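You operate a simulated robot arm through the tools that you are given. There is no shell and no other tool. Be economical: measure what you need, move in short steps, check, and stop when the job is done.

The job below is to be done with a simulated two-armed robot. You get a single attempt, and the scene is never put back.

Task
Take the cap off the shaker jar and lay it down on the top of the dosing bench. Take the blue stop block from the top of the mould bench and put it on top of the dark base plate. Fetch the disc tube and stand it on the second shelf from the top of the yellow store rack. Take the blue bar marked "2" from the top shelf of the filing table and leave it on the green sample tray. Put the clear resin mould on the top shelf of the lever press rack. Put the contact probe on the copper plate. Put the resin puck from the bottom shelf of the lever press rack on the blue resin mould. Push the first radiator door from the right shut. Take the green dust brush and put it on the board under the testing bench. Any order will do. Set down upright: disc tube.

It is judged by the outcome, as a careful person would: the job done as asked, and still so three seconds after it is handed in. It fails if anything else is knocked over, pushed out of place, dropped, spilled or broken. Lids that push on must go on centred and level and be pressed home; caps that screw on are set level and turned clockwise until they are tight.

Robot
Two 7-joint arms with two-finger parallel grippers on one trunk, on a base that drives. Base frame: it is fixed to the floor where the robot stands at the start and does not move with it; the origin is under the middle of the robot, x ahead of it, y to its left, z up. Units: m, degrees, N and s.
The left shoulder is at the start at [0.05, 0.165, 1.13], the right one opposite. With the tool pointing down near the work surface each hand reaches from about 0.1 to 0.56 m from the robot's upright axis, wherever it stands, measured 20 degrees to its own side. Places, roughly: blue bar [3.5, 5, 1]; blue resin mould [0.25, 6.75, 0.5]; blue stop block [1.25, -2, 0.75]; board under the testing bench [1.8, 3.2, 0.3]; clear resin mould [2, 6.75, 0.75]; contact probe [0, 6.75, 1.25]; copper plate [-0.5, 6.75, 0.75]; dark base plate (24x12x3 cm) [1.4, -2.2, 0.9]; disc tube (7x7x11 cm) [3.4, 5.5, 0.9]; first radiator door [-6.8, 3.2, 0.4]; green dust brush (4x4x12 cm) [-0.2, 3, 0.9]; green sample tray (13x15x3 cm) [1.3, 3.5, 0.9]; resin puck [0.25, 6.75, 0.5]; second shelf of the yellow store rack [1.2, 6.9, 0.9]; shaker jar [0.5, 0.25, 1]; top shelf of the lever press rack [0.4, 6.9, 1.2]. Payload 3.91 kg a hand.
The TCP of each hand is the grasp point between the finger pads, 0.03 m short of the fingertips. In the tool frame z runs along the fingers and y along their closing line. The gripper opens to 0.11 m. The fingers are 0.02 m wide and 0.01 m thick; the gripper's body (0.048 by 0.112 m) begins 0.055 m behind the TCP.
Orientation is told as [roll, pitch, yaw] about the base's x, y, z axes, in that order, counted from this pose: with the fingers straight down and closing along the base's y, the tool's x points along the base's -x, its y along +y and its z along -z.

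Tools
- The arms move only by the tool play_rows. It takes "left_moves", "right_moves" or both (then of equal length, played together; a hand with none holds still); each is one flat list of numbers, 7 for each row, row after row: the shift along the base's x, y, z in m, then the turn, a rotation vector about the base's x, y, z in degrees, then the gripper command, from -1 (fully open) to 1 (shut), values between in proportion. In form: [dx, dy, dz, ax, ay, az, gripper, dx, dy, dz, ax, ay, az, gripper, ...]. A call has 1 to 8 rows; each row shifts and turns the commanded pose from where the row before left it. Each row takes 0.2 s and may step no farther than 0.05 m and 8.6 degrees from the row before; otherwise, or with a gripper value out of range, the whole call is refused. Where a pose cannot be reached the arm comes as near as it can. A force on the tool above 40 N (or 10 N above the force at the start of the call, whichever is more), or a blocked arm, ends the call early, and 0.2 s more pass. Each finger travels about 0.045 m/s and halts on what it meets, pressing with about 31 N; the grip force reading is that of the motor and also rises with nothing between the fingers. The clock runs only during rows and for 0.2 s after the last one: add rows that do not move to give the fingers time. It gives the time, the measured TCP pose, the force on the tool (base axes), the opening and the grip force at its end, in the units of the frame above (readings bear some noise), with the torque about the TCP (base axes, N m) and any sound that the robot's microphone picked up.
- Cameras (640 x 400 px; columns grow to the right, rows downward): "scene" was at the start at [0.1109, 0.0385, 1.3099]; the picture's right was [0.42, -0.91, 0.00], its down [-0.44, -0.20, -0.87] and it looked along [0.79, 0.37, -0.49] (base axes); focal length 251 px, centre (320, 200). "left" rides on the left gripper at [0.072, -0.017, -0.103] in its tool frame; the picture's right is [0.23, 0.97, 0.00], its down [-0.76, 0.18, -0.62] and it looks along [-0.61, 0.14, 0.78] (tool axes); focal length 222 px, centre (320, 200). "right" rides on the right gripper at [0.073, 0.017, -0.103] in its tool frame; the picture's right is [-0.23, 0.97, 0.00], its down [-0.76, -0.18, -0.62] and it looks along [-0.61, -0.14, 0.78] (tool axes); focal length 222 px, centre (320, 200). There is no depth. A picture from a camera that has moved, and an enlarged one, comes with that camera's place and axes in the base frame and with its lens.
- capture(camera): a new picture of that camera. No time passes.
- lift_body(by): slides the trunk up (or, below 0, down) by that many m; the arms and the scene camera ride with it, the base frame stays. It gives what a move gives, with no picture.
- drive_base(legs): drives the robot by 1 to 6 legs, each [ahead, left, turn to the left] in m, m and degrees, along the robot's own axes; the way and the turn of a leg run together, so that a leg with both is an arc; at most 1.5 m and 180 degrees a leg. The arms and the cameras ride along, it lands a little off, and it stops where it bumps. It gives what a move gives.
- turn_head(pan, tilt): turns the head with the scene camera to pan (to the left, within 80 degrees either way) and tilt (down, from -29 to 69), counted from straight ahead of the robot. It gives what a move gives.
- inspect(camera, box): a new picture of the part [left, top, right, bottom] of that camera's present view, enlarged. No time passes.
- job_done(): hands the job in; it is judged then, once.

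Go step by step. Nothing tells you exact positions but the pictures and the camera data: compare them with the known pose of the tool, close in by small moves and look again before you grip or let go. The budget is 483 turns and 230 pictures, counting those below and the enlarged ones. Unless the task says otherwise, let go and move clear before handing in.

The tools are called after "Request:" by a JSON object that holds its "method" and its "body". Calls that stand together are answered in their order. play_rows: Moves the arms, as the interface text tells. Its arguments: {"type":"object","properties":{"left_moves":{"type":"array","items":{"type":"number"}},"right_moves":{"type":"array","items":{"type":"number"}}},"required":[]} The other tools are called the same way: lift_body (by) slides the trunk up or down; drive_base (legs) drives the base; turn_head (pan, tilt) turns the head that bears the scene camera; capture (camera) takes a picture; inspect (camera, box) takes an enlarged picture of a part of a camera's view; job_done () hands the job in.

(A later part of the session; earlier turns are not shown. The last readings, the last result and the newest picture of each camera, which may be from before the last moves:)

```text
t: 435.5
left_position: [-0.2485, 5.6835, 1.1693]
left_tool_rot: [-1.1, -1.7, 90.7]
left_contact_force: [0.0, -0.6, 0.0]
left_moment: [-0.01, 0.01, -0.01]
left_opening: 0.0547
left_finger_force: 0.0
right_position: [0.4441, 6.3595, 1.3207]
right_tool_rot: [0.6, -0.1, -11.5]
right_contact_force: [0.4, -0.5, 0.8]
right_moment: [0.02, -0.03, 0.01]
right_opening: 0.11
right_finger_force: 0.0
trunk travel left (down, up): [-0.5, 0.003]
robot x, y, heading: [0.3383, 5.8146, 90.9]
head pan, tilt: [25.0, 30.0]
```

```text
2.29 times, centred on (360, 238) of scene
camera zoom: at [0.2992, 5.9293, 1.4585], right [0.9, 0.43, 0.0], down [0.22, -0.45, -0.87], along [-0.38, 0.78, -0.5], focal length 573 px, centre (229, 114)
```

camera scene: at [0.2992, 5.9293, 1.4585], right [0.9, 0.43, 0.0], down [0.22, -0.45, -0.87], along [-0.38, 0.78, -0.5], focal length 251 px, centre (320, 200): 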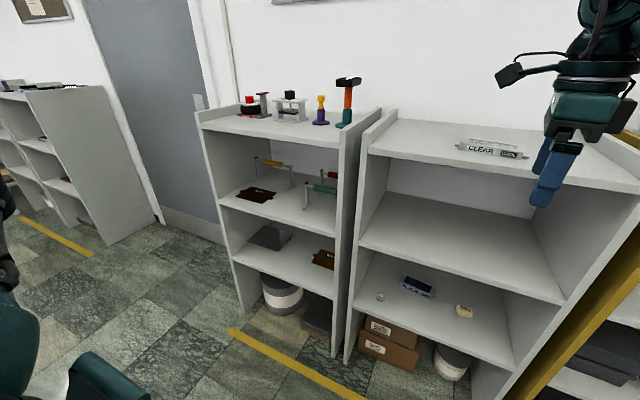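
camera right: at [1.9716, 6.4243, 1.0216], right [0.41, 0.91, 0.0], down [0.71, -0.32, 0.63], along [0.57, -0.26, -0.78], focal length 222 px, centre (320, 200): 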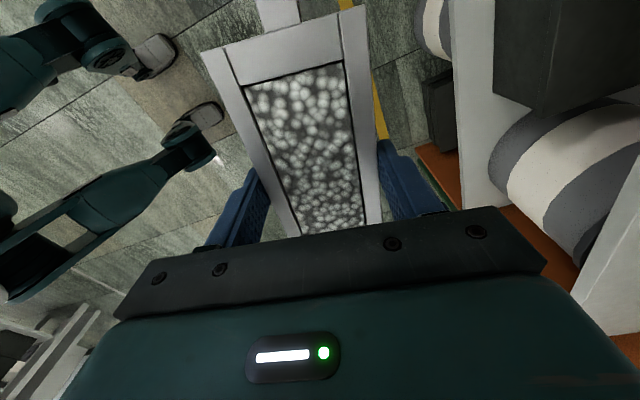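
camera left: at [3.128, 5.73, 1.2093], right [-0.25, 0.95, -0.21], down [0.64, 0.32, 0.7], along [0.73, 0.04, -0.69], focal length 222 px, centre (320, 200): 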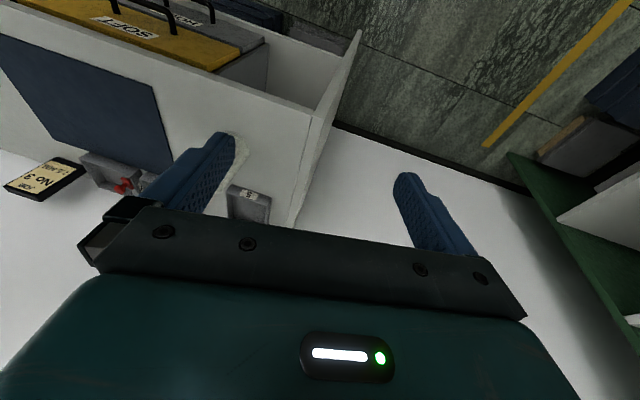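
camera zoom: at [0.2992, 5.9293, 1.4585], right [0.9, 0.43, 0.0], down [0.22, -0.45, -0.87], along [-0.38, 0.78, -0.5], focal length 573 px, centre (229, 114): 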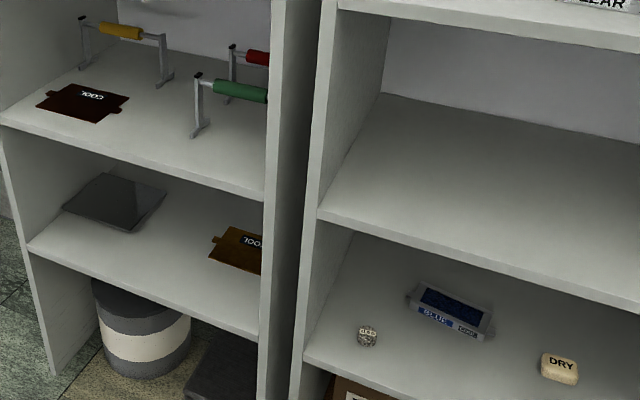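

On the leftmost rack's top there are several tools, and a dark red copper-like plate sits on its second shelf. I'll shift left and look closely before choosing the probe.

Request:
{"method": "drive_base", "body": {"legs": [[0.05, 0.48, 0]]}}

Request:
{"method": "turn_head", "body": {"pan": 0, "tilt": 22}}

Request:
{"method": "inspect", "body": {"camera": "scene", "box": [160, 60, 400, 210]}}

Request:
{"method": "inspect", "body": {"camera": "scene", "box": [160, 190, 480, 390]}}

```text
t: 440.3
left_position: [-0.7315, 5.7243, 1.17]
left_tool_rot: [-1.0, -1.6, 90.6]
left_contact_force: [-0.1, -0.1, -0.1]
left_moment: [0.0, -0.02, -0.01]
left_opening: 0.0553
left_finger_force: 0.1
right_position: [-0.0403, 6.4003, 1.3197]
right_tool_rot: [0.7, -0.1, -11.5]
right_contact_force: [-0.3, -0.4, 0.3]
right_moment: [0.0, 0.02, 0.02]
right_opening: 0.11
right_finger_force: 0.1
trunk travel left (down, up): [-0.5, 0.003]
robot x, y, heading: [-0.1418, 5.8601, 91.1]
head pan, tilt: [25.0, 30.0]
```

```text
t: 441.2
left_position: [-0.7314, 5.7267, 1.171]
left_tool_rot: [-0.9, -1.5, 90.8]
left_contact_force: [-0.4, -1.2, 0.0]
left_moment: [-0.02, 0.01, 0.0]
left_opening: 0.0551
left_finger_force: 0.2
right_position: [-0.0411, 6.4018, 1.32]
right_tool_rot: [0.6, -0.1, -11.5]
right_contact_force: [0.2, 0.8, 0.2]
right_moment: [-0.01, 0.01, -0.01]
right_opening: 0.11
right_finger_force: 0.0
trunk travel left (down, up): [-0.5, 0.003]
robot x, y, heading: [-0.1464, 5.8622, 91.1]
head pan, tilt: [0.0, 22.0]
```

```text
2.67 times, centred on (280, 135) of scene
camera zoom: at [-0.1472, 5.9833, 1.4712], right [1.0, 0.02, 0.0], down [0.01, -0.37, -0.93], along [-0.01, 0.93, -0.37], focal length 668 px, centre (427, 373)
```

zoom: 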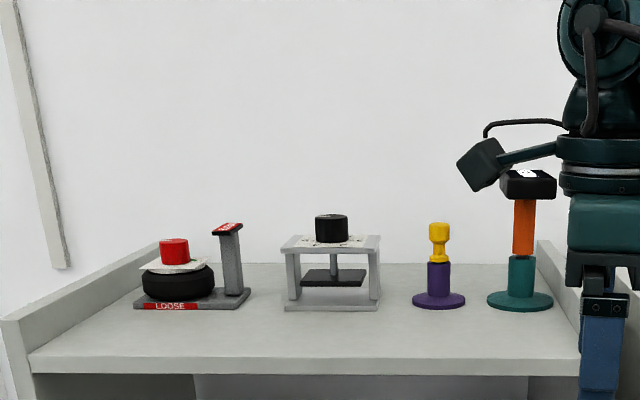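

```text
2.00 times, centred on (320, 290) of scene
camera zoom: at [-0.1472, 5.9833, 1.4712], right [1.0, 0.02, 0.0], down [0.01, -0.37, -0.93], along [-0.01, 0.93, -0.37], focal length 501 px, centre (320, 20)
```

zoom: 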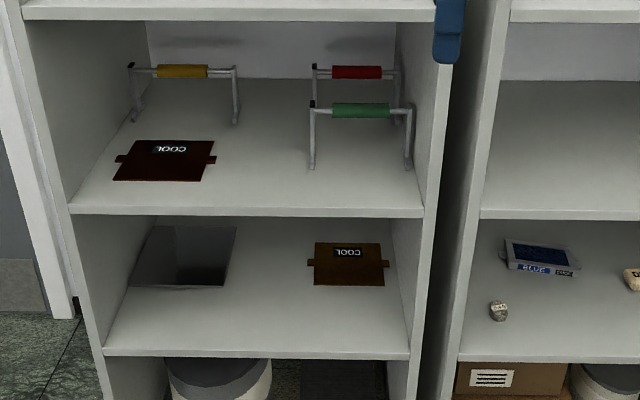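

The contact probe is the orange-handled one with the black head, in the teal holder at (-0.028, 6.88). The copper plate is the dark red one at (-0.45, 6.78). I'll turn the right hand to point forward, nearly horizontal, to take the orange handle.

Request:
{"method": "play_rows", "body": {"right_moves": [0, 0, 0, 0, 0, 8.5, -1, 0, 0, 0, 0, 0, 8.5, -1, 0, 0, 0, 0, 0, 8.5, -1, 0, 0, 0, 0, 0, 8.5, -1, 0, 0, 0, 0, 0, 8.5, -1, 0, 0, 0, 0, 0, 8.5, -1, 0, 0, 0, 0, 0, 8.5, -1, 0, 0, 0, 0, 0, 8.5, -1]}}

Request:
{"method": "play_rows", "body": {"right_moves": [0, 0, 0, 0, 0, 8.5, -1, 0, 0, 0, 0, 0, 8.5, -1, 0, 0, 0, 0, 0, 8.5, -1, 0, 0, 0, 0, 0, 8.5, -1, 0, 0, 0, 7.8, 0, 0, -1, 0, 0, 0, 7.8, 0, 0, -1, 0, 0, 0, 7.8, 0, 0, -1, 0, 0, 0, 7.8, 0, 0, -1]}}

Request:
{"method": "play_rows", "body": {"right_moves": [0, 0.01, 0, 7.8, 0, 0, -1, 0, 0.01, 0, 7.8, 0, 0, -1, 0, 0.01, 0, 7.8, 0, 0, -1, 0, 0.01, 0, 7.8, 0, 0, -1, 0, 0.01, 0, 7.8, 0, 0, -1]}}

Request:
{"method": "capture", "body": {"camera": "scene"}}

```text
t: 443.0
left_position: [-0.7325, 5.7255, 1.1705]
left_tool_rot: [-1.0, -1.6, 90.8]
left_contact_force: [-0.3, -0.1, -0.7]
left_moment: [-0.01, 0.0, 0.0]
left_opening: 0.0552
left_finger_force: 0.0
right_position: [-0.0408, 6.4011, 1.3207]
right_tool_rot: [0.6, -0.1, 56.7]
right_contact_force: [0.7, 0.5, 0.2]
right_moment: [0.01, 0.0, -0.01]
right_opening: 0.1098
right_finger_force: 0.1
trunk travel left (down, up): [-0.5, 0.003]
robot x, y, heading: [-0.1464, 5.8617, 90.6]
head pan, tilt: [0.0, 22.0]
```

```text
t: 444.8
left_position: [-0.7315, 5.7262, 1.1702]
left_tool_rot: [-0.9, -1.6, 90.8]
left_contact_force: [-0.9, -0.4, 0.5]
left_moment: [0.03, -0.05, -0.02]
left_opening: 0.055
left_finger_force: 0.0
right_position: [-0.0406, 6.4015, 1.32]
right_tool_rot: [0.5, -31.5, 90.6]
right_contact_force: [0.1, 0.4, 0.7]
right_moment: [0.0, 0.04, 0.01]
right_opening: 0.1102
right_finger_force: 0.0
trunk travel left (down, up): [-0.5, 0.003]
robot x, y, heading: [-0.1444, 5.8573, 91.0]
head pan, tilt: [0.0, 22.0]
```

```text
t: 446.0
left_position: [-0.7322, 5.7258, 1.1698]
left_tool_rot: [-1.0, -1.7, 90.9]
left_contact_force: [-0.4, -0.2, -0.3]
left_moment: [-0.02, -0.03, 0.02]
left_opening: 0.055
left_finger_force: 0.0
right_position: [-0.0402, 6.4518, 1.3192]
right_tool_rot: [-0.6, -70.4, 91.5]
right_contact_force: [-0.4, 0.0, 0.0]
right_moment: [0.02, 0.01, -0.01]
right_opening: 0.1102
right_finger_force: 0.0
trunk travel left (down, up): [-0.5, 0.003]
robot x, y, heading: [-0.147, 5.8599, 90.9]
head pan, tilt: [0.0, 22.0]
```

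```text
81 pictures are left
camera scene: at [-0.147, 5.9835, 1.4713], right [1.0, 0.02, 0.0], down [0.01, -0.37, -0.93], along [-0.01, 0.93, -0.37], focal length 251 px, centre (320, 200)
```

scene: 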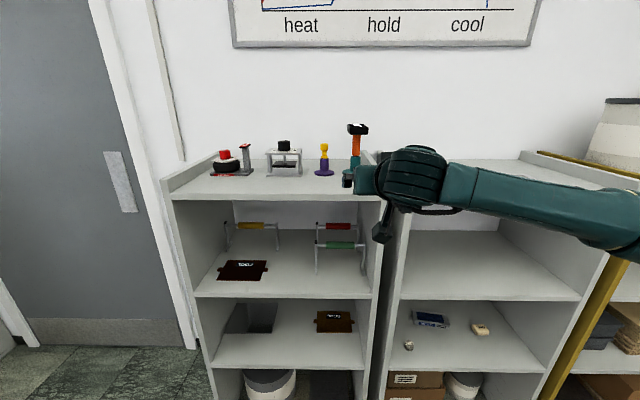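

Request:
{"method": "drive_base", "body": {"legs": [[0.3, -0.015, 0]]}}

Request:
{"method": "play_rows", "body": {"right_moves": [0, 0, 0.008, 0, 0, 0, -0.1, 0, 0, 0, 0, 0, 0, -0.1]}}

Request:
{"method": "capture", "body": {"camera": "scene"}}

Request:
{"method": "capture", "body": {"camera": "right"}}

```text
t: 448.0
left_position: [-0.7213, 6.0288, 1.1701]
left_tool_rot: [-1.0, -1.5, 90.5]
left_contact_force: [0.3, -0.2, 0.6]
left_moment: [-0.01, 0.0, 0.0]
left_opening: 0.055
left_finger_force: 0.0
right_position: [-0.0268, 6.7516, 1.3208]
right_tool_rot: [-0.8, -70.2, 91.2]
right_contact_force: [0.4, 0.3, -0.1]
right_moment: [-0.01, -0.03, 0.01]
right_opening: 0.11
right_finger_force: 0.0
trunk travel left (down, up): [-0.5, 0.003]
robot x, y, heading: [-0.1339, 6.1616, 90.6]
head pan, tilt: [0.0, 22.0]
```

```text
t: 448.6
left_position: [-0.7214, 6.0289, 1.1716]
left_tool_rot: [-1.0, -1.5, 90.6]
left_contact_force: [0.4, -0.2, 1.2]
left_moment: [0.01, 0.03, -0.04]
left_opening: 0.0549
left_finger_force: 0.1
right_position: [-0.0276, 6.7509, 1.328]
right_tool_rot: [-0.8, -70.3, 91.1]
right_contact_force: [0.0, -0.3, 0.1]
right_moment: [-0.02, 0.01, -0.01]
right_opening: 0.0603
right_finger_force: 0.0
trunk travel left (down, up): [-0.5, 0.003]
robot x, y, heading: [-0.1342, 6.1624, 90.6]
head pan, tilt: [0.0, 22.0]
```

```text
80 pictures are left
camera scene: at [-0.1354, 6.2836, 1.4712], right [1.0, 0.01, 0.0], down [0.0, -0.37, -0.93], along [-0.01, 0.93, -0.37], focal length 251 px, centre (320, 200)
```

scene: 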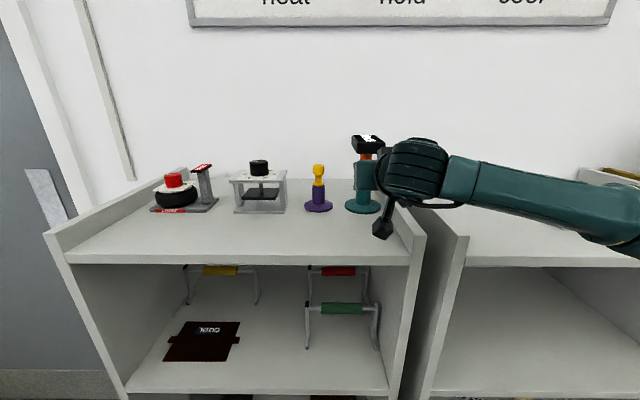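

```text
79 pictures are left
camera right: at [-0.0423, 6.6299, 1.2946], right [-0.98, 0.07, 0.21], down [0.18, -0.33, 0.93], along [0.13, 0.94, 0.31], focal length 222 px, centre (320, 200)
```

right: 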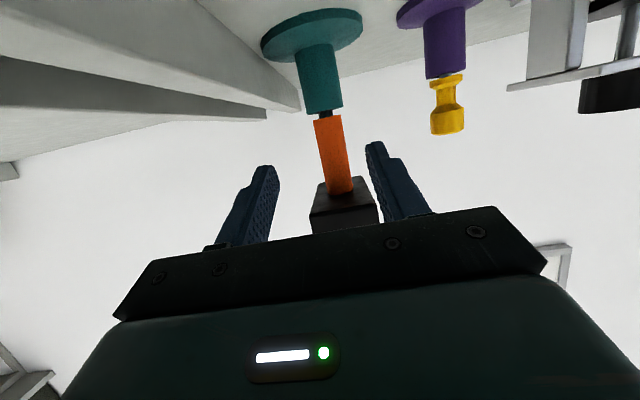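

Request:
{"method": "drive_base", "body": {"legs": [[0.108, 0.004, 0]]}}

Request:
{"method": "capture", "body": {"camera": "right"}}

```text
t: 449.8
left_position: [-0.7254, 6.1369, 1.1695]
left_tool_rot: [-1.0, -1.6, 90.5]
left_contact_force: [1.1, 0.1, 0.2]
left_moment: [-0.04, 0.02, 0.01]
left_opening: 0.055
left_finger_force: 0.1
right_position: [-0.032, 6.8586, 1.3281]
right_tool_rot: [-0.8, -70.3, 91.2]
right_contact_force: [-0.3, 0.2, -0.9]
right_moment: [0.0, 0.01, 0.02]
right_opening: 0.0605
right_finger_force: 0.1
trunk travel left (down, up): [-0.5, 0.003]
robot x, y, heading: [-0.1375, 6.2678, 90.6]
head pan, tilt: [0.0, 22.0]
```

```text
78 pictures are left
camera right: at [-0.0473, 6.7373, 1.2943], right [-0.98, 0.07, 0.21], down [0.18, -0.33, 0.93], along [0.13, 0.94, 0.31], focal length 222 px, centre (320, 200)
```

right: 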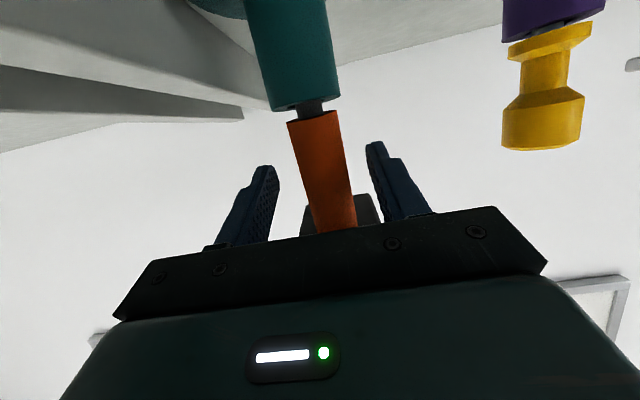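

Request:
{"method": "play_rows", "body": {"right_moves": [-0.004, 0.002, -0.01, 0, 0, 0, -0.1, 0, 0, 0, 0, 0, 0, 1, 0, 0, 0, 0, 0, 0, 1, 0, 0, 0, 0, 0, 0, 1, 0, 0, 0, 0, 0, 0, 1]}}

Request:
{"method": "play_rows", "body": {"right_moves": [0, 0, 0.01, 0, 0, 0, 1, 0, 0, 0.015, 0, 0, 0, 1, 0, 0, 0.02, 0, 0, 0, 1, 0, 0, 0.02, 0, 0, 0, 1, 0, 0, 0.02, 0, 0, 0, 1]}}

Request:
{"method": "capture", "body": {"camera": "scene"}}

Request:
{"method": "capture", "body": {"camera": "right"}}

```text
t: 451.0
left_position: [-0.7274, 6.1353, 1.1701]
left_tool_rot: [-1.0, -1.5, 90.4]
left_contact_force: [-0.3, -0.3, -0.7]
left_moment: [0.02, 0.03, 0.04]
left_opening: 0.0551
left_finger_force: 0.1
right_position: [-0.035, 6.86, 1.3196]
right_tool_rot: [-0.9, -70.3, 91.1]
right_contact_force: [0.5, -0.5, 2.8]
right_moment: [0.13, -0.11, 0.02]
right_opening: 0.0273
right_finger_force: 31.4
trunk travel left (down, up): [-0.5, 0.003]
robot x, y, heading: [-0.1381, 6.269, 90.7]
head pan, tilt: [0.0, 22.0]
```

```text
t: 452.2
left_position: [-0.7278, 6.1357, 1.171]
left_tool_rot: [-0.9, -1.6, 90.5]
left_contact_force: [0.0, 0.0, 0.4]
left_moment: [-0.02, 0.03, -0.04]
left_opening: 0.0548
left_finger_force: 0.0
right_position: [-0.0363, 6.8599, 1.4037]
right_tool_rot: [-0.9, -70.3, 91.4]
right_contact_force: [-0.2, 0.0, -1.2]
right_moment: [0.0, 0.01, -0.02]
right_opening: 0.0273
right_finger_force: 31.0
trunk travel left (down, up): [-0.5, 0.003]
robot x, y, heading: [-0.1371, 6.266, 90.6]
head pan, tilt: [0.0, 22.0]
```

```text
77 pictures are left
camera scene: at [-0.1406, 6.3904, 1.4712], right [1.0, 0.01, 0.0], down [0.0, -0.37, -0.93], along [-0.01, 0.93, -0.37], focal length 251 px, centre (320, 200)
```

scene: 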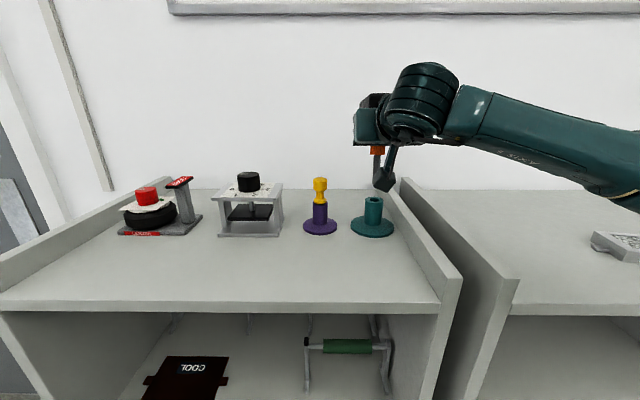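

```text
76 pictures are left
camera right: at [-0.0517, 6.7386, 1.3701], right [-0.98, 0.07, 0.21], down [0.18, -0.33, 0.93], along [0.13, 0.94, 0.31], focal length 222 px, centre (320, 200)
```

right: 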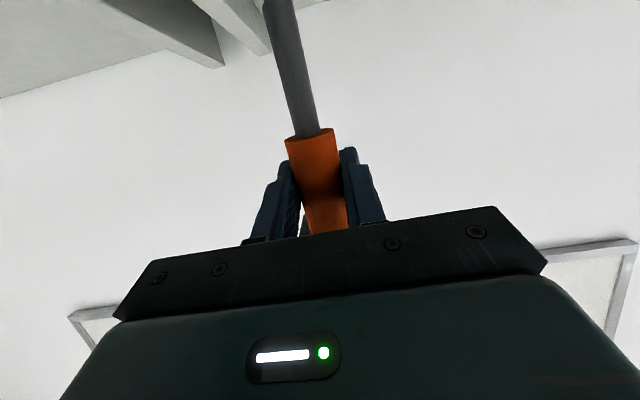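

The probe is out of its holder. I'll lift it clear, back off, lower the trunk and rotate the hand so that the probe lies level.

Request:
{"method": "play_rows", "body": {"right_moves": [0, 0, 0.02, 0, 0, 0, 1, 0, 0, 0.02, 0, 0, 0, 1]}}

Request:
{"method": "drive_base", "body": {"legs": [[-0.55, 0, 0], [0, 0.4, 0]]}}

Request:
{"method": "lift_body", "body": {"by": -0.15}}

Request:
{"method": "play_rows", "body": {"right_moves": [0, 0, -0.02, -8, 0, 0, 1, 0, 0, -0.02, -8, 0, 0, 1, 0, -0.005, -0.02, -8, 0, 0, 1, 0, -0.005, -0.02, -8, 0, 0, 1, 0, -0.01, -0.02, -8, 0, 0, 1, 0, -0.01, -0.02, -8, 0, 0, 1, 0, -0.01, -0.02, -8, 0, 0, 1, 0, -0.01, -0.02, -8, 0, 0, 1]}}

Request:
{"method": "capture", "body": {"camera": "scene"}}

```text
t: 452.8
left_position: [-0.727, 6.1369, 1.1712]
left_tool_rot: [-1.0, -1.6, 90.5]
left_contact_force: [0.8, 0.3, -0.7]
left_moment: [0.02, 0.02, 0.0]
left_opening: 0.0551
left_finger_force: 0.0
right_position: [-0.0369, 6.8601, 1.4428]
right_tool_rot: [-0.9, -70.3, 91.4]
right_contact_force: [-1.4, 0.4, -1.3]
right_moment: [-0.01, -0.01, -0.01]
right_opening: 0.0272
right_finger_force: 30.6
trunk travel left (down, up): [-0.5, 0.003]
robot x, y, heading: [-0.1417, 6.2674, 90.6]
head pan, tilt: [0.0, 22.0]
```

```text
t: 459.6
left_position: [-1.1245, 5.5833, 1.1709]
left_tool_rot: [-1.0, -1.7, 90.7]
left_contact_force: [-0.5, -0.4, -0.4]
left_moment: [-0.03, -0.03, 0.02]
left_opening: 0.0546
left_finger_force: 0.0
right_position: [-0.4345, 6.3066, 1.4419]
right_tool_rot: [-0.8, -70.2, 91.2]
right_contact_force: [0.6, 0.0, -1.4]
right_moment: [-0.03, -0.02, 0.04]
right_opening: 0.0272
right_finger_force: 31.3
trunk travel left (down, up): [-0.5, 0.003]
robot x, y, heading: [-0.533, 5.7162, 90.5]
head pan, tilt: [0.0, 22.0]
```

```text
t: 461.4
left_position: [-1.1243, 5.5828, 1.0195]
left_tool_rot: [-1.1, -1.6, 90.6]
left_contact_force: [-0.7, 0.2, 0.8]
left_moment: [0.01, 0.0, -0.01]
left_opening: 0.0552
left_finger_force: 0.2
right_position: [-0.4338, 6.3062, 1.2926]
right_tool_rot: [-0.9, -70.3, 91.3]
right_contact_force: [-0.7, 0.0, -2.0]
right_moment: [-0.04, 0.0, -0.06]
right_opening: 0.0272
right_finger_force: 31.0
trunk travel left (down, up): [-0.35, 0.153]
robot x, y, heading: [-0.5337, 5.714, 90.7]
head pan, tilt: [0.0, 22.0]
```

```text
t: 463.2
left_position: [-1.1235, 5.5829, 1.02]
left_tool_rot: [-1.0, -1.7, 90.6]
left_contact_force: [0.4, 0.4, -0.5]
left_moment: [0.01, -0.01, -0.01]
left_opening: 0.0551
left_finger_force: 0.0
right_position: [-0.435, 6.2561, 1.1315]
right_tool_rot: [0.5, -6.0, 90.5]
right_contact_force: [0.8, 0.1, -1.5]
right_moment: [-0.09, -0.01, -0.05]
right_opening: 0.0271
right_finger_force: 30.6
trunk travel left (down, up): [-0.35, 0.153]
robot x, y, heading: [-0.5308, 5.7132, 90.5]
head pan, tilt: [0.0, 22.0]
```

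```text
75 pictures are left
camera scene: at [-0.538, 5.8378, 1.3212], right [1.0, 0.01, 0.0], down [0.0, -0.38, -0.93], along [-0.01, 0.93, -0.38], focal length 251 px, centre (320, 200)
```

scene: 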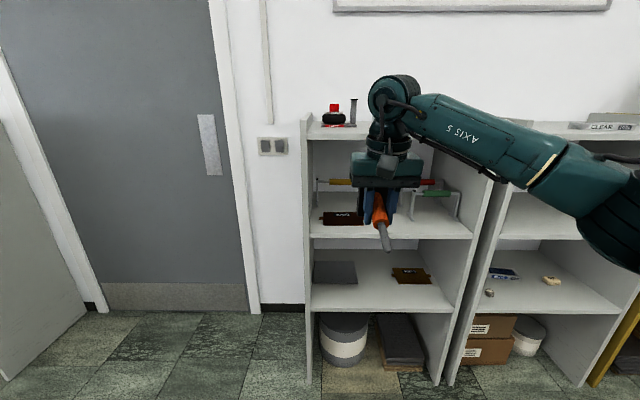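

Request:
{"method": "play_rows", "body": {"right_moves": [0, 0, -0.03, -8, 0, 0, 1, 0, 0, -0.035, -8, 0, 0, 1, 0, 0, -0.035, 0, 0, 0, 1, 0, 0, -0.035, 0, 0, 0, 1, 0, 0, -0.035, 0, 0, 0, 1, 0, 0, -0.02, 0, 0, 0, 1]}}

Request:
{"method": "drive_base", "body": {"legs": [[0.33, 0.014, 0]]}}

Request:
{"method": "capture", "body": {"camera": "scene"}}

Request:
{"method": "capture", "body": {"camera": "right"}}

```text
t: 464.6
left_position: [-1.125, 5.5829, 1.0199]
left_tool_rot: [-1.1, -1.6, 90.5]
left_contact_force: [-0.2, -0.7, -0.9]
left_moment: [0.02, -0.02, -0.01]
left_opening: 0.0549
left_finger_force: 0.1
right_position: [-0.4338, 6.2561, 0.9417]
right_tool_rot: [0.5, 9.8, 90.4]
right_contact_force: [-0.3, -0.1, -1.0]
right_moment: [-0.08, 0.01, -0.02]
right_opening: 0.0273
right_finger_force: 31.1
trunk travel left (down, up): [-0.35, 0.153]
robot x, y, heading: [-0.5349, 5.7129, 90.8]
head pan, tilt: [0.0, 22.0]
```

```text
t: 466.8
left_position: [-1.1426, 5.9134, 1.0207]
left_tool_rot: [-1.1, -1.6, 90.8]
left_contact_force: [0.2, -0.1, 0.1]
left_moment: [-0.02, 0.01, 0.01]
left_opening: 0.055
left_finger_force: 0.1
right_position: [-0.4524, 6.5896, 0.9423]
right_tool_rot: [0.5, 9.8, 90.6]
right_contact_force: [-0.3, 0.4, -2.2]
right_moment: [-0.08, 0.01, 0.0]
right_opening: 0.027
right_finger_force: 30.7
trunk travel left (down, up): [-0.35, 0.153]
robot x, y, heading: [-0.5545, 6.0489, 90.6]
head pan, tilt: [0.0, 22.0]
```

```text
74 pictures are left
camera scene: at [-0.5565, 6.1698, 1.3212], right [1.0, 0.01, 0.0], down [0.01, -0.38, -0.93], along [-0.01, 0.93, -0.38], focal length 251 px, centre (320, 200)
```

scene: 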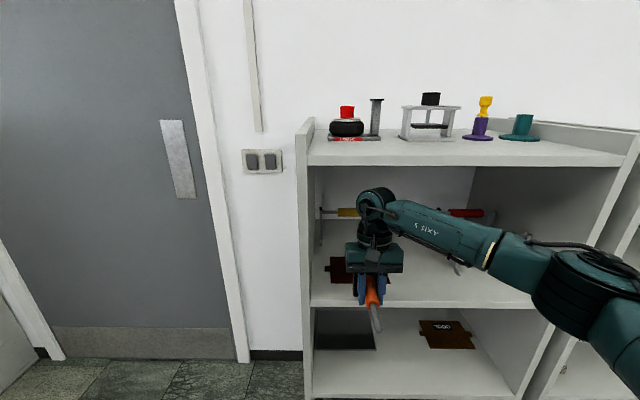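

```text
73 pictures are left
camera right: at [-0.4689, 6.5355, 1.057], right [-0.98, 0.22, -0.03], down [0.17, 0.86, 0.48], along [0.13, 0.47, -0.87], focal length 222 px, centre (320, 200)
```

right: 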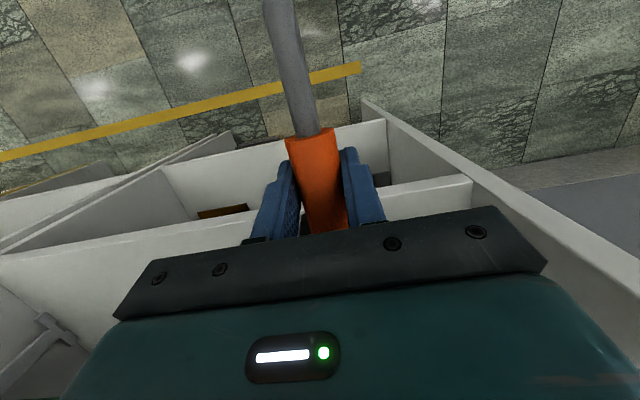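

Request:
{"method": "drive_base", "body": {"legs": [[0.178, 0, 0]]}}

Request:
{"method": "capture", "body": {"camera": "scene"}}

Request:
{"method": "capture", "body": {"camera": "right"}}

```text
t: 468.3
left_position: [-1.1432, 6.0897, 1.0201]
left_tool_rot: [-0.9, -1.5, 90.8]
left_contact_force: [0.3, -0.5, -0.2]
left_moment: [0.0, 0.0, 0.0]
left_opening: 0.0551
left_finger_force: 0.2
right_position: [-0.4566, 6.7659, 0.9424]
right_tool_rot: [0.5, 9.7, 90.6]
right_contact_force: [0.0, 0.4, -2.1]
right_moment: [-0.07, -0.02, 0.02]
right_opening: 0.0269
right_finger_force: 30.9
trunk travel left (down, up): [-0.35, 0.153]
robot x, y, heading: [-0.5571, 6.2255, 90.6]
head pan, tilt: [0.0, 22.0]
```

```text
72 pictures are left
camera scene: at [-0.559, 6.3467, 1.3211], right [1.0, 0.01, 0.0], down [0.01, -0.38, -0.93], along [-0.01, 0.93, -0.38], focal length 251 px, centre (320, 200)
```

scene: 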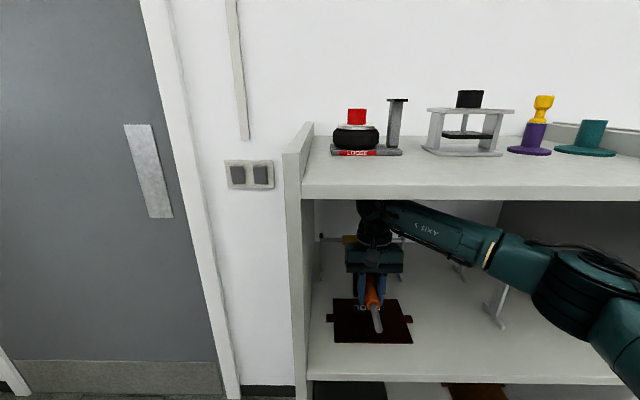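

```text
71 pictures are left
camera right: at [-0.4717, 6.7124, 1.0569], right [-0.98, 0.21, -0.03], down [0.17, 0.86, 0.48], along [0.13, 0.47, -0.87], focal length 222 px, centre (320, 200)
```

right: 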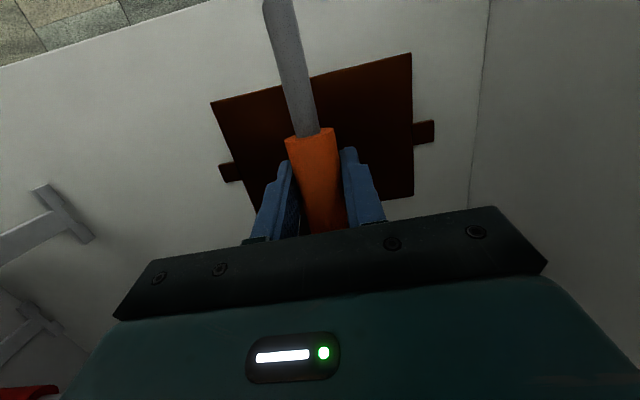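

The plate is centred right under the probe. I'll shift 15 mm toward me and lower gently.

Request:
{"method": "play_rows", "body": {"right_moves": [0, -0.015, -0.01, 0, 0, 0, 1, 0, 0, -0.01, 0, 0, 0, 1, 0, 0, -0.005, 0, 0, 0, 1, 0, 0, -0.004, 0, 0, 0, 1]}}

Request:
{"method": "play_rows", "body": {"right_moves": [0, 0, -0.004, 0, 0, 0, 1, 0, 0, -0.003, 0, 0, 0, 1]}}

Request:
{"method": "play_rows", "body": {"right_moves": [0, 0, -0.003, 0, 0, 0, 1, 0, 0, -0.003, 0, 0, 0, 1]}}

```text
t: 469.3
left_position: [-1.144, 6.0892, 1.0182]
left_tool_rot: [-1.1, -1.7, 90.7]
left_contact_force: [-0.4, -0.1, -0.3]
left_moment: [-0.01, -0.05, 0.06]
left_opening: 0.0549
left_finger_force: 0.0
right_position: [-0.4571, 6.753, 0.9226]
right_tool_rot: [0.7, 9.0, 90.6]
right_contact_force: [0.8, -3.0, 14.1]
right_moment: [0.52, 0.02, 0.0]
right_opening: 0.0272
right_finger_force: 31.5
trunk travel left (down, up): [-0.35, 0.153]
robot x, y, heading: [-0.5594, 6.221, 91.0]
head pan, tilt: [0.0, 22.0]
stopped in row 4 (right hand): the force on the tool passed its limit at 42 N (the readings are from after the stop); the commanded pose is now the measured one
```

```text
t: 469.9
left_position: [-1.1452, 6.089, 1.0202]
left_tool_rot: [-1.0, -1.7, 90.9]
left_contact_force: [0.0, 0.5, 0.0]
left_moment: [-0.02, 0.0, 0.0]
left_opening: 0.0548
left_finger_force: 0.1
right_position: [-0.458, 6.7544, 0.9225]
right_tool_rot: [1.0, 8.3, 90.5]
right_contact_force: [0.8, -3.2, 14.9]
right_moment: [0.55, -0.27, -0.03]
right_opening: 0.0271
right_finger_force: 30.7
trunk travel left (down, up): [-0.35, 0.153]
robot x, y, heading: [-0.5555, 6.2248, 90.9]
head pan, tilt: [0.0, 22.0]
stopped in row 2 (right hand): the force on the tool passed its limit at 42 N (the readings are from after the stop); the commanded pose is now the measured one
```

```text
t: 470.6
left_position: [-1.1437, 6.0882, 1.0197]
left_tool_rot: [-1.1, -1.7, 90.8]
left_contact_force: [-0.3, 0.5, 0.3]
left_moment: [-0.01, 0.01, -0.01]
left_opening: 0.0551
left_finger_force: 0.1
right_position: [-0.4579, 6.7566, 0.9225]
right_tool_rot: [1.2, 7.7, 90.3]
right_contact_force: [-0.2, -4.1, 14.3]
right_moment: [0.55, -0.45, -0.11]
right_opening: 0.027
right_finger_force: 30.5
trunk travel left (down, up): [-0.35, 0.153]
robot x, y, heading: [-0.5589, 6.2232, 90.6]
head pan, tilt: [0.0, 22.0]
stopped in row 2 (right hand): the force on the tool passed its limit at 40 N (the readings are from after the stop); the commanded pose is now the measured one
```

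The probe's head is touching the plate first. I'll tilt the hand so the stem comes down too, then release.

Request:
{"method": "play_rows", "body": {"right_moves": [0, 0, 0.001, 6, 0, 0, 1, 0, 0, -0.004, 6, 0, 0, 1]}}

Request:
{"method": "capture", "body": {"camera": "right"}}

Request:
{"method": "inspect", "body": {"camera": "scene", "box": [300, 220, 460, 370]}}

```text
t: 471.1
left_position: [-1.1439, 6.0885, 1.0204]
left_tool_rot: [-1.1, -1.6, 90.9]
left_contact_force: [0.6, 0.9, -0.2]
left_moment: [0.0, 0.02, -0.02]
left_opening: 0.0548
left_finger_force: 0.0
right_position: [-0.4564, 6.7555, 0.916]
right_tool_rot: [1.0, -3.8, 90.4]
right_contact_force: [-0.3, 0.7, -1.7]
right_moment: [-0.06, 0.0, 0.04]
right_opening: 0.0269
right_finger_force: 30.9
trunk travel left (down, up): [-0.35, 0.153]
robot x, y, heading: [-0.5579, 6.2199, 90.8]
head pan, tilt: [0.0, 22.0]
```

```text
70 pictures are left
camera right: at [-0.4712, 6.6774, 1.014], right [-0.98, 0.22, 0.03], down [0.18, 0.72, 0.67], along [0.12, 0.66, -0.74], focal length 222 px, centre (320, 200)
```

right: 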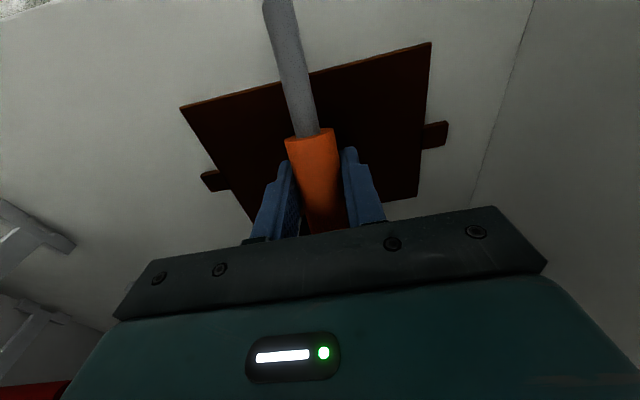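

```text
2.67 times, centred on (380, 295) of scene
camera zoom: at [-0.5586, 6.3457, 1.3211], right [1.0, 0.01, 0.0], down [0.0, -0.37, -0.93], along [-0.01, 0.93, -0.37], focal length 668 px, centre (160, -53)
```

zoom: 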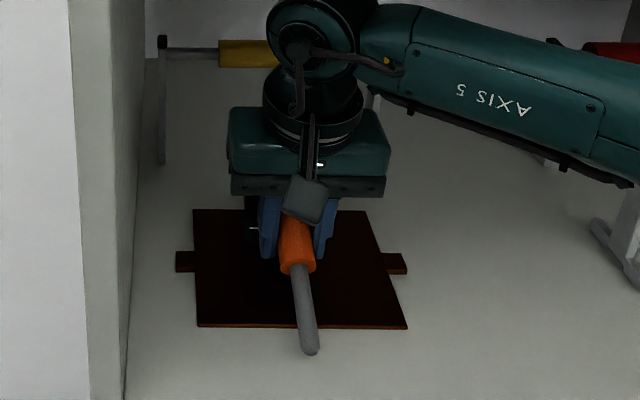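

Request:
{"method": "play_rows", "body": {"right_moves": [0, 0.003, -0.003, 0, 0, 0, 1, 0, 0, -0.002, 0, 0, 0, 1]}}

Request:
{"method": "play_rows", "body": {"right_moves": [0, 0, -0.002, 0, 0, 0, 1, 0, 0, -0.002, 0, 0, 0, 1]}}

```text
t: 471.8
left_position: [-1.1447, 6.0895, 1.021]
left_tool_rot: [-1.1, -1.5, 90.7]
left_contact_force: [0.1, -0.1, 1.0]
left_moment: [0.0, -0.01, 0.0]
left_opening: 0.0547
left_finger_force: 0.1
right_position: [-0.4568, 6.7596, 0.91]
right_tool_rot: [1.0, -3.8, 90.4]
right_contact_force: [0.1, -0.3, 0.0]
right_moment: [0.01, 0.06, -0.03]
right_opening: 0.0268
right_finger_force: 31.0
trunk travel left (down, up): [-0.35, 0.153]
robot x, y, heading: [-0.5541, 6.2228, 90.8]
head pan, tilt: [0.0, 22.0]
```

```text
t: 472.4
left_position: [-1.1441, 6.0882, 1.0194]
left_tool_rot: [-1.0, -1.7, 90.7]
left_contact_force: [0.3, -1.0, 0.7]
left_moment: [0.02, 0.02, 0.02]
left_opening: 0.0551
left_finger_force: 0.0
right_position: [-0.4554, 6.7586, 0.9102]
right_tool_rot: [1.1, -4.3, 90.4]
right_contact_force: [2.3, -2.3, 17.6]
right_moment: [0.97, -0.07, -0.09]
right_opening: 0.0269
right_finger_force: 31.5
trunk travel left (down, up): [-0.35, 0.153]
robot x, y, heading: [-0.5579, 6.221, 90.8]
head pan, tilt: [0.0, 22.0]
```

Request:
{"method": "play_rows", "body": {"right_moves": [0, 0, 0.002, 0, 0, 0, 0.4, 0, 0, 0, 0, 0, 0, 0.2, 0, 0, 0, 0, 0, 0, 0, 0, 0, 0, 0, 0, 0, 0, 0, 0, 0.03, 0, 0, 0, 0]}}

Request:
{"method": "inspect", "body": {"camera": "scene", "box": [300, 220, 460, 370]}}

```text
t: 473.6
left_position: [-1.1442, 6.0882, 1.0196]
left_tool_rot: [-1.0, -1.6, 90.8]
left_contact_force: [0.4, -0.4, -0.2]
left_moment: [0.05, 0.02, 0.03]
left_opening: 0.0548
left_finger_force: 0.0
right_position: [-0.4551, 6.758, 0.9381]
right_tool_rot: [0.9, -3.8, 90.5]
right_contact_force: [-0.2, -0.4, 0.3]
right_moment: [-0.02, -0.02, -0.02]
right_opening: 0.0551
right_finger_force: 0.1
trunk travel left (down, up): [-0.35, 0.153]
robot x, y, heading: [-0.5546, 6.2243, 90.7]
head pan, tilt: [0.0, 22.0]
```

```text
2.67 times, centred on (380, 295) of scene
camera zoom: at [-0.5588, 6.345, 1.3211], right [1.0, 0.01, 0.0], down [0.01, -0.37, -0.93], along [-0.01, 0.93, -0.37], focal length 668 px, centre (160, -53)
```

zoom: 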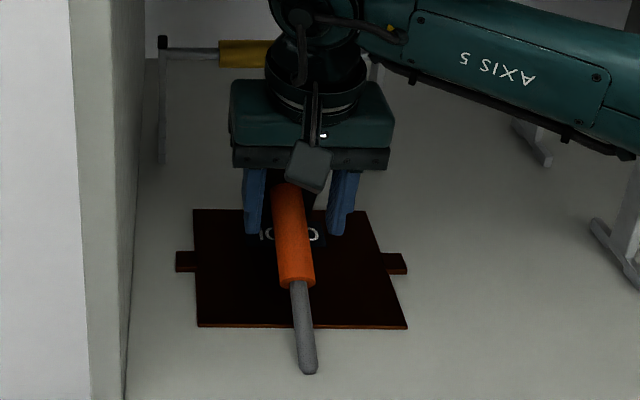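

The probe rests on the plate, but its stem tip overhangs the front edge. I'll regrip and turn it diagonally so that it lies fully over the plate.

Request:
{"method": "play_rows", "body": {"right_moves": [0, 0, -0.015, 0, 0, 0, 0, 0, 0, -0.012, 0, 0, 0, 0, 0, 0, 0, 0, 0, 0, 1, 0, 0, 0, 0, 0, 0, 1, 0, 0, 0, 0, 0, 0, 1]}}

Request:
{"method": "play_rows", "body": {"right_moves": [0, 0, 0.015, 0, 0, 0, 1, 0, 0, 0.01, 0, 0, 0, 1, 0, 0.002, 0, 0, 0, 8.5, 1, 0, 0.002, 0, 0, 0, 8.5, 1, 0, 0.002, 0, 0, 0, 8.5, 1, 0, 0, 0, 0, 0, 8.5, 1, 0, 0, 0, 0, 0, 6, 1]}}

Request:
{"method": "inspect", "body": {"camera": "scene", "box": [300, 220, 460, 370]}}

```text
t: 474.8
left_position: [-1.1448, 6.0891, 1.02]
left_tool_rot: [-1.0, -1.6, 90.8]
left_contact_force: [-0.3, -0.3, -0.5]
left_moment: [0.02, 0.01, 0.01]
left_opening: 0.0552
left_finger_force: 0.2
right_position: [-0.4564, 6.759, 0.9134]
right_tool_rot: [1.0, -4.1, 90.4]
right_contact_force: [-0.6, 2.5, 10.1]
right_moment: [0.43, -0.1, 0.17]
right_opening: 0.0268
right_finger_force: 31.5
trunk travel left (down, up): [-0.35, 0.153]
robot x, y, heading: [-0.5589, 6.2216, 90.9]
head pan, tilt: [0.0, 22.0]
```

```text
t: 476.4
left_position: [-1.1436, 6.0888, 1.0209]
left_tool_rot: [-1.1, -1.6, 90.8]
left_contact_force: [0.2, -0.2, 0.1]
left_moment: [0.01, 0.02, 0.01]
left_opening: 0.0547
left_finger_force: 0.0
right_position: [-0.4559, 6.7657, 0.9359]
right_tool_rot: [1.0, -4.0, 130.6]
right_contact_force: [0.7, -0.1, -1.2]
right_moment: [-0.04, -0.02, 0.03]
right_opening: 0.0266
right_finger_force: 31.0
trunk travel left (down, up): [-0.35, 0.153]
robot x, y, heading: [-0.5588, 6.2255, 90.8]
head pan, tilt: [0.0, 22.0]
```

```text
2.67 times, centred on (380, 295) of scene
camera zoom: at [-0.5586, 6.3458, 1.3212], right [1.0, 0.01, 0.0], down [0.0, -0.37, -0.93], along [-0.01, 0.93, -0.37], focal length 668 px, centre (160, -53)
```

zoom: 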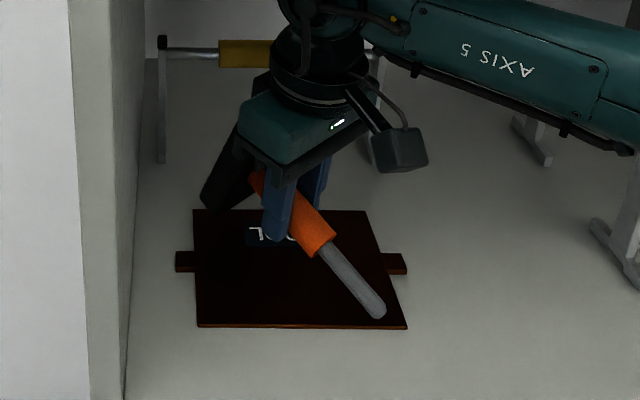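

Request:
{"method": "play_rows", "body": {"right_moves": [0, 0, -0.01, 0, 0, 0, 1, 0, 0, -0.008, 0, 0, 0, 1, 0, 0, -0.004, 0, 0, 0, 1]}}

Request:
{"method": "play_rows", "body": {"right_moves": [0, 0, -0.002, 0, 0, 0, 1, 0, 0, -0.002, 0, 0, 0, 1]}}

```text
t: 477.1
left_position: [-1.1448, 6.0894, 1.0204]
left_tool_rot: [-0.9, -1.6, 90.9]
left_contact_force: [0.3, -0.5, -0.9]
left_moment: [-0.03, 0.0, 0.0]
left_opening: 0.0552
left_finger_force: 0.1
right_position: [-0.4561, 6.7649, 0.9139]
right_tool_rot: [1.0, -3.9, 130.5]
right_contact_force: [0.4, 0.2, -1.9]
right_moment: [-0.04, -0.04, -0.03]
right_opening: 0.0271
right_finger_force: 30.7
trunk travel left (down, up): [-0.35, 0.153]
robot x, y, heading: [-0.5572, 6.2249, 90.8]
head pan, tilt: [0.0, 22.0]
```

```text
t: 477.8
left_position: [-1.1436, 6.0887, 1.0203]
left_tool_rot: [-0.9, -1.7, 90.7]
left_contact_force: [-0.6, 0.2, 0.8]
left_moment: [0.01, 0.01, -0.01]
left_opening: 0.0553
left_finger_force: 0.0
right_position: [-0.4567, 6.7635, 0.9126]
right_tool_rot: [0.8, -4.2, 130.4]
right_contact_force: [1.2, -0.8, 13.6]
right_moment: [-0.18, -0.19, -0.02]
right_opening: 0.0267
right_finger_force: 30.7
trunk travel left (down, up): [-0.35, 0.153]
robot x, y, heading: [-0.5618, 6.2196, 90.5]
head pan, tilt: [0.0, 22.0]
```

Contact. Releasing and rising again.

Request:
{"method": "play_rows", "body": {"right_moves": [0, 0, 0.001, 0, 0, 0, 0.4, 0, 0, 0, 0, 0, 0, 0.2, 0, 0, 0, 0, 0, 0, 0, 0, 0, 0, 0, 0, 0, 0, 0, 0, 0.025, 0, 0, 0, 0]}}

Request:
{"method": "drive_base", "body": {"legs": [[-0.35, 0, 0]]}}

Request:
{"method": "inspect", "body": {"camera": "scene", "box": [260, 150, 500, 300]}}

```text
t: 478.9
left_position: [-1.144, 6.0892, 1.0199]
left_tool_rot: [-1.0, -1.6, 90.8]
left_contact_force: [0.8, -0.3, 0.2]
left_moment: [0.01, 0.03, -0.01]
left_opening: 0.0552
left_finger_force: 0.0
right_position: [-0.4566, 6.7649, 0.9353]
right_tool_rot: [1.0, -3.6, 130.5]
right_contact_force: [-0.1, -0.2, -0.3]
right_moment: [0.0, -0.01, -0.04]
right_opening: 0.055
right_finger_force: 0.1
trunk travel left (down, up): [-0.35, 0.153]
robot x, y, heading: [-0.5572, 6.2228, 90.7]
head pan, tilt: [0.0, 22.0]
```

```text
t: 481.2
left_position: [-1.1396, 5.7421, 1.021]
left_tool_rot: [-1.0, -1.6, 90.6]
left_contact_force: [-0.1, -0.3, 0.0]
left_moment: [0.0, 0.02, -0.03]
left_opening: 0.0553
left_finger_force: 0.0
right_position: [-0.4508, 6.418, 0.9368]
right_tool_rot: [0.9, -4.0, 130.4]
right_contact_force: [0.3, -0.8, 0.0]
right_moment: [0.01, -0.04, 0.0]
right_opening: 0.0549
right_finger_force: 0.0
trunk travel left (down, up): [-0.35, 0.153]
robot x, y, heading: [-0.5531, 5.8781, 90.6]
head pan, tilt: [0.0, 22.0]
```

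```text
2.67 times, centred on (380, 225) of scene
camera zoom: at [-0.5541, 5.998, 1.3213], right [1.0, 0.01, 0.0], down [0.0, -0.37, -0.93], along [-0.01, 0.93, -0.37], focal length 668 px, centre (160, 133)
```

zoom: 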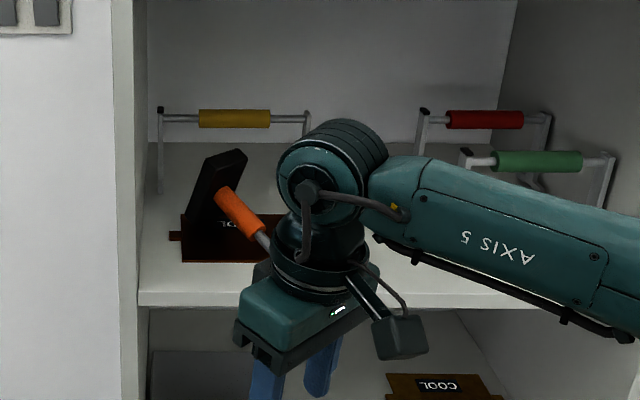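

The probe lies on the copper plate. Next is the resin puck on the bottom shelf of the lever press rack; I'll shift right, straighten the hand and look closer.

Request:
{"method": "drive_base", "body": {"legs": [[-0.05, -0.68, 0]]}}

Request:
{"method": "play_rows", "body": {"right_moves": [0, 0, 0, -4, 0, -7, -1, 0, 0, 0, 0, 0, -8.5, -1, 0, 0, 0, 0, 0, -8.5, -1, 0, 0, 0, 0, 0, -8.5, -1, 0, 0, 0, 0, 0, -7, -1]}}

Request:
{"method": "lift_body", "body": {"by": -0.34}}

Request:
{"method": "capture", "body": {"camera": "scene"}}

```text
t: 487.6
left_position: [-0.4562, 5.7014, 1.0205]
left_tool_rot: [-1.1, -1.5, 90.5]
left_contact_force: [-0.3, -0.8, -0.4]
left_moment: [0.03, 0.0, -0.03]
left_opening: 0.0551
left_finger_force: 0.1
right_position: [0.2334, 6.375, 0.9365]
right_tool_rot: [1.0, -3.9, 130.2]
right_contact_force: [0.6, 0.4, -0.5]
right_moment: [0.01, 0.01, 0.03]
right_opening: 0.0552
right_finger_force: 0.1
trunk travel left (down, up): [-0.35, 0.153]
robot x, y, heading: [0.1345, 5.8369, 90.3]
head pan, tilt: [0.0, 22.0]
```

```text
t: 488.9
left_position: [-0.456, 5.7016, 1.0207]
left_tool_rot: [-1.0, -1.6, 90.4]
left_contact_force: [0.3, 0.3, 0.5]
left_moment: [-0.01, -0.03, 0.06]
left_opening: 0.055
left_finger_force: 0.1
right_position: [0.2339, 6.3743, 0.9368]
right_tool_rot: [3.4, -0.7, 90.5]
right_contact_force: [0.0, -0.1, -0.2]
right_moment: [0.02, 0.01, 0.03]
right_opening: 0.1102
right_finger_force: 0.1
trunk travel left (down, up): [-0.35, 0.153]
robot x, y, heading: [0.1307, 5.8365, 90.6]
head pan, tilt: [0.0, 22.0]
```

```text
t: 492.2
left_position: [-0.4564, 5.7021, 0.6804]
left_tool_rot: [-1.1, -1.6, 90.4]
left_contact_force: [0.2, -0.3, 0.5]
left_moment: [0.0, -0.01, -0.01]
left_opening: 0.0551
left_finger_force: 0.0
right_position: [0.2344, 6.3754, 0.597]
right_tool_rot: [3.4, -0.7, 90.6]
right_contact_force: [-0.9, 0.4, -0.9]
right_moment: [-0.02, 0.01, -0.01]
right_opening: 0.1099
right_finger_force: 0.2
trunk travel left (down, up): [-0.01, 0.493]
robot x, y, heading: [0.1298, 5.8355, 90.3]
head pan, tilt: [0.0, 22.0]
```

```text
65 pictures are left
camera scene: at [0.1302, 5.9556, 0.9813], right [1.0, 0.01, 0.0], down [0.0, -0.37, -0.93], along [-0.01, 0.93, -0.37], focal length 251 px, centre (320, 200)
```

scene: 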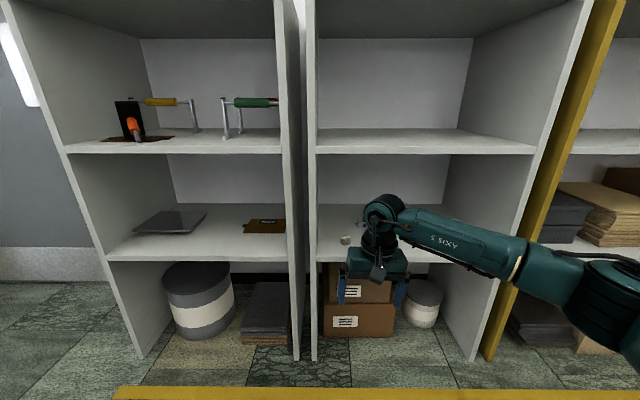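

Request:
{"method": "play_rows", "body": {"right_moves": [0.03, 0, 0.03, -3.4, 0, 0, -1, 0.04, 0, 0.03, 0, 0, 0, -1, 0.04, 0, 0.03, 0, 0, 0, -1, 0.04, 0, 0.03, 0, 0, 0, -1]}}

Request:
{"method": "inspect", "body": {"camera": "scene", "box": [300, 190, 460, 290]}}

```text
t: 493.2
left_position: [-0.4562, 5.7024, 0.6814]
left_tool_rot: [-0.9, -1.6, 90.4]
left_contact_force: [-0.5, -0.8, 0.9]
left_moment: [0.01, 0.0, -0.02]
left_opening: 0.055
left_finger_force: 0.0
right_position: [0.3838, 6.374, 0.7165]
right_tool_rot: [3.5, 2.7, 90.7]
right_contact_force: [0.0, 1.1, -0.8]
right_moment: [0.02, 0.0, 0.0]
right_opening: 0.1101
right_finger_force: 0.1
trunk travel left (down, up): [-0.01, 0.493]
robot x, y, heading: [0.1332, 5.8332, 90.4]
head pan, tilt: [0.0, 22.0]
```

```text
4.00 times, centred on (380, 240) of scene
camera zoom: at [0.1301, 5.9557, 0.9812], right [1.0, 0.01, 0.0], down [0.0, -0.37, -0.93], along [-0.01, 0.93, -0.37], focal length 1003 px, centre (80, 40)
```

zoom: 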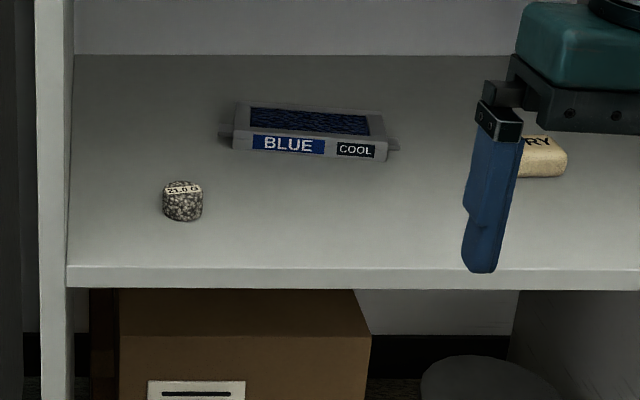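

The puck ("21.0 G") is at about (0.213, 6.728) and the blue mould is centred at about (0.351, 6.871). I'll level the hand, drop to grip height and slide in straddling the puck.

Request:
{"method": "play_rows", "body": {"right_moves": [-0.034, 0, -0.034, 2.7, -3.5, 0, -1, -0.034, 0, -0.034, 0, 0, 0, -1, -0.034, 0, -0.034, 0, 0, 0, -1, -0.034, 0, -0.034, 0, 0, 0, -1, -0.033, 0, -0.034, 0, 0, 0, -1]}}

Request:
{"method": "drive_base", "body": {"legs": [[0.25, 0, 0]]}}

Request:
{"method": "capture", "body": {"camera": "right"}}

Request:
{"method": "capture", "body": {"camera": "scene"}}

```text
t: 494.4
left_position: [-0.4571, 5.7021, 0.6796]
left_tool_rot: [-1.1, -1.6, 90.5]
left_contact_force: [-0.2, -0.1, 0.1]
left_moment: [0.01, 0.02, -0.03]
left_opening: 0.055
left_finger_force: 0.1
right_position: [0.2152, 6.3756, 0.5461]
right_tool_rot: [0.0, 0.1, 90.5]
right_contact_force: [0.6, -0.6, 0.0]
right_moment: [-0.01, -0.02, -0.01]
right_opening: 0.1099
right_finger_force: 0.0
trunk travel left (down, up): [-0.01, 0.493]
robot x, y, heading: [0.1344, 5.8334, 90.6]
head pan, tilt: [0.0, 22.0]
```

```text
t: 496.2
left_position: [-0.4588, 5.9508, 0.6799]
left_tool_rot: [-0.9, -1.6, 90.5]
left_contact_force: [0.1, -1.1, 0.2]
left_moment: [0.01, 0.0, 0.01]
left_opening: 0.055
left_finger_force: 0.0
right_position: [0.2137, 6.6243, 0.5471]
right_tool_rot: [-0.1, 0.0, 90.6]
right_contact_force: [0.1, 0.8, -0.3]
right_moment: [0.02, 0.03, 0.01]
right_opening: 0.1103
right_finger_force: 0.1
trunk travel left (down, up): [-0.01, 0.493]
robot x, y, heading: [0.1267, 6.08, 90.5]
head pan, tilt: [0.0, 22.0]
```

```text
63 pictures are left
camera right: at [0.1965, 6.5519, 0.6505], right [-0.98, 0.22, 0.0], down [0.17, 0.76, 0.62], along [0.14, 0.61, -0.78], focal length 222 px, centre (320, 200)
```

right: 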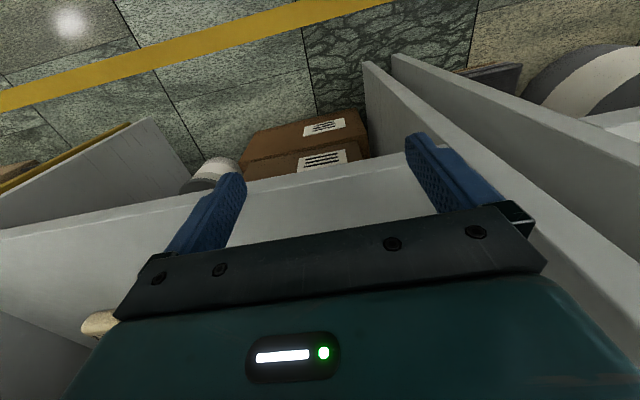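

```text
62 pictures are left
camera scene: at [0.1278, 6.2045, 0.9813], right [1.0, 0.01, 0.0], down [0.0, -0.37, -0.93], along [-0.01, 0.93, -0.37], focal length 251 px, centre (320, 200)
```

scene: 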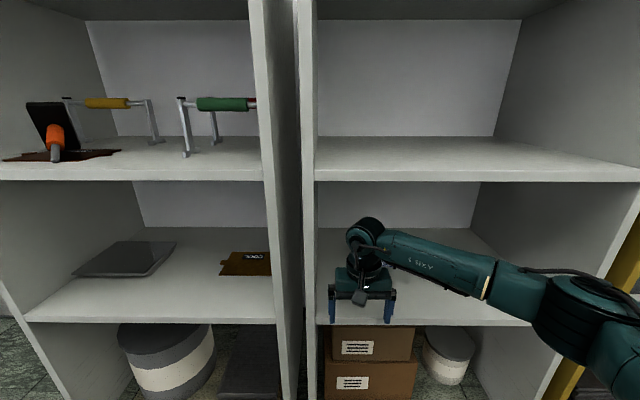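

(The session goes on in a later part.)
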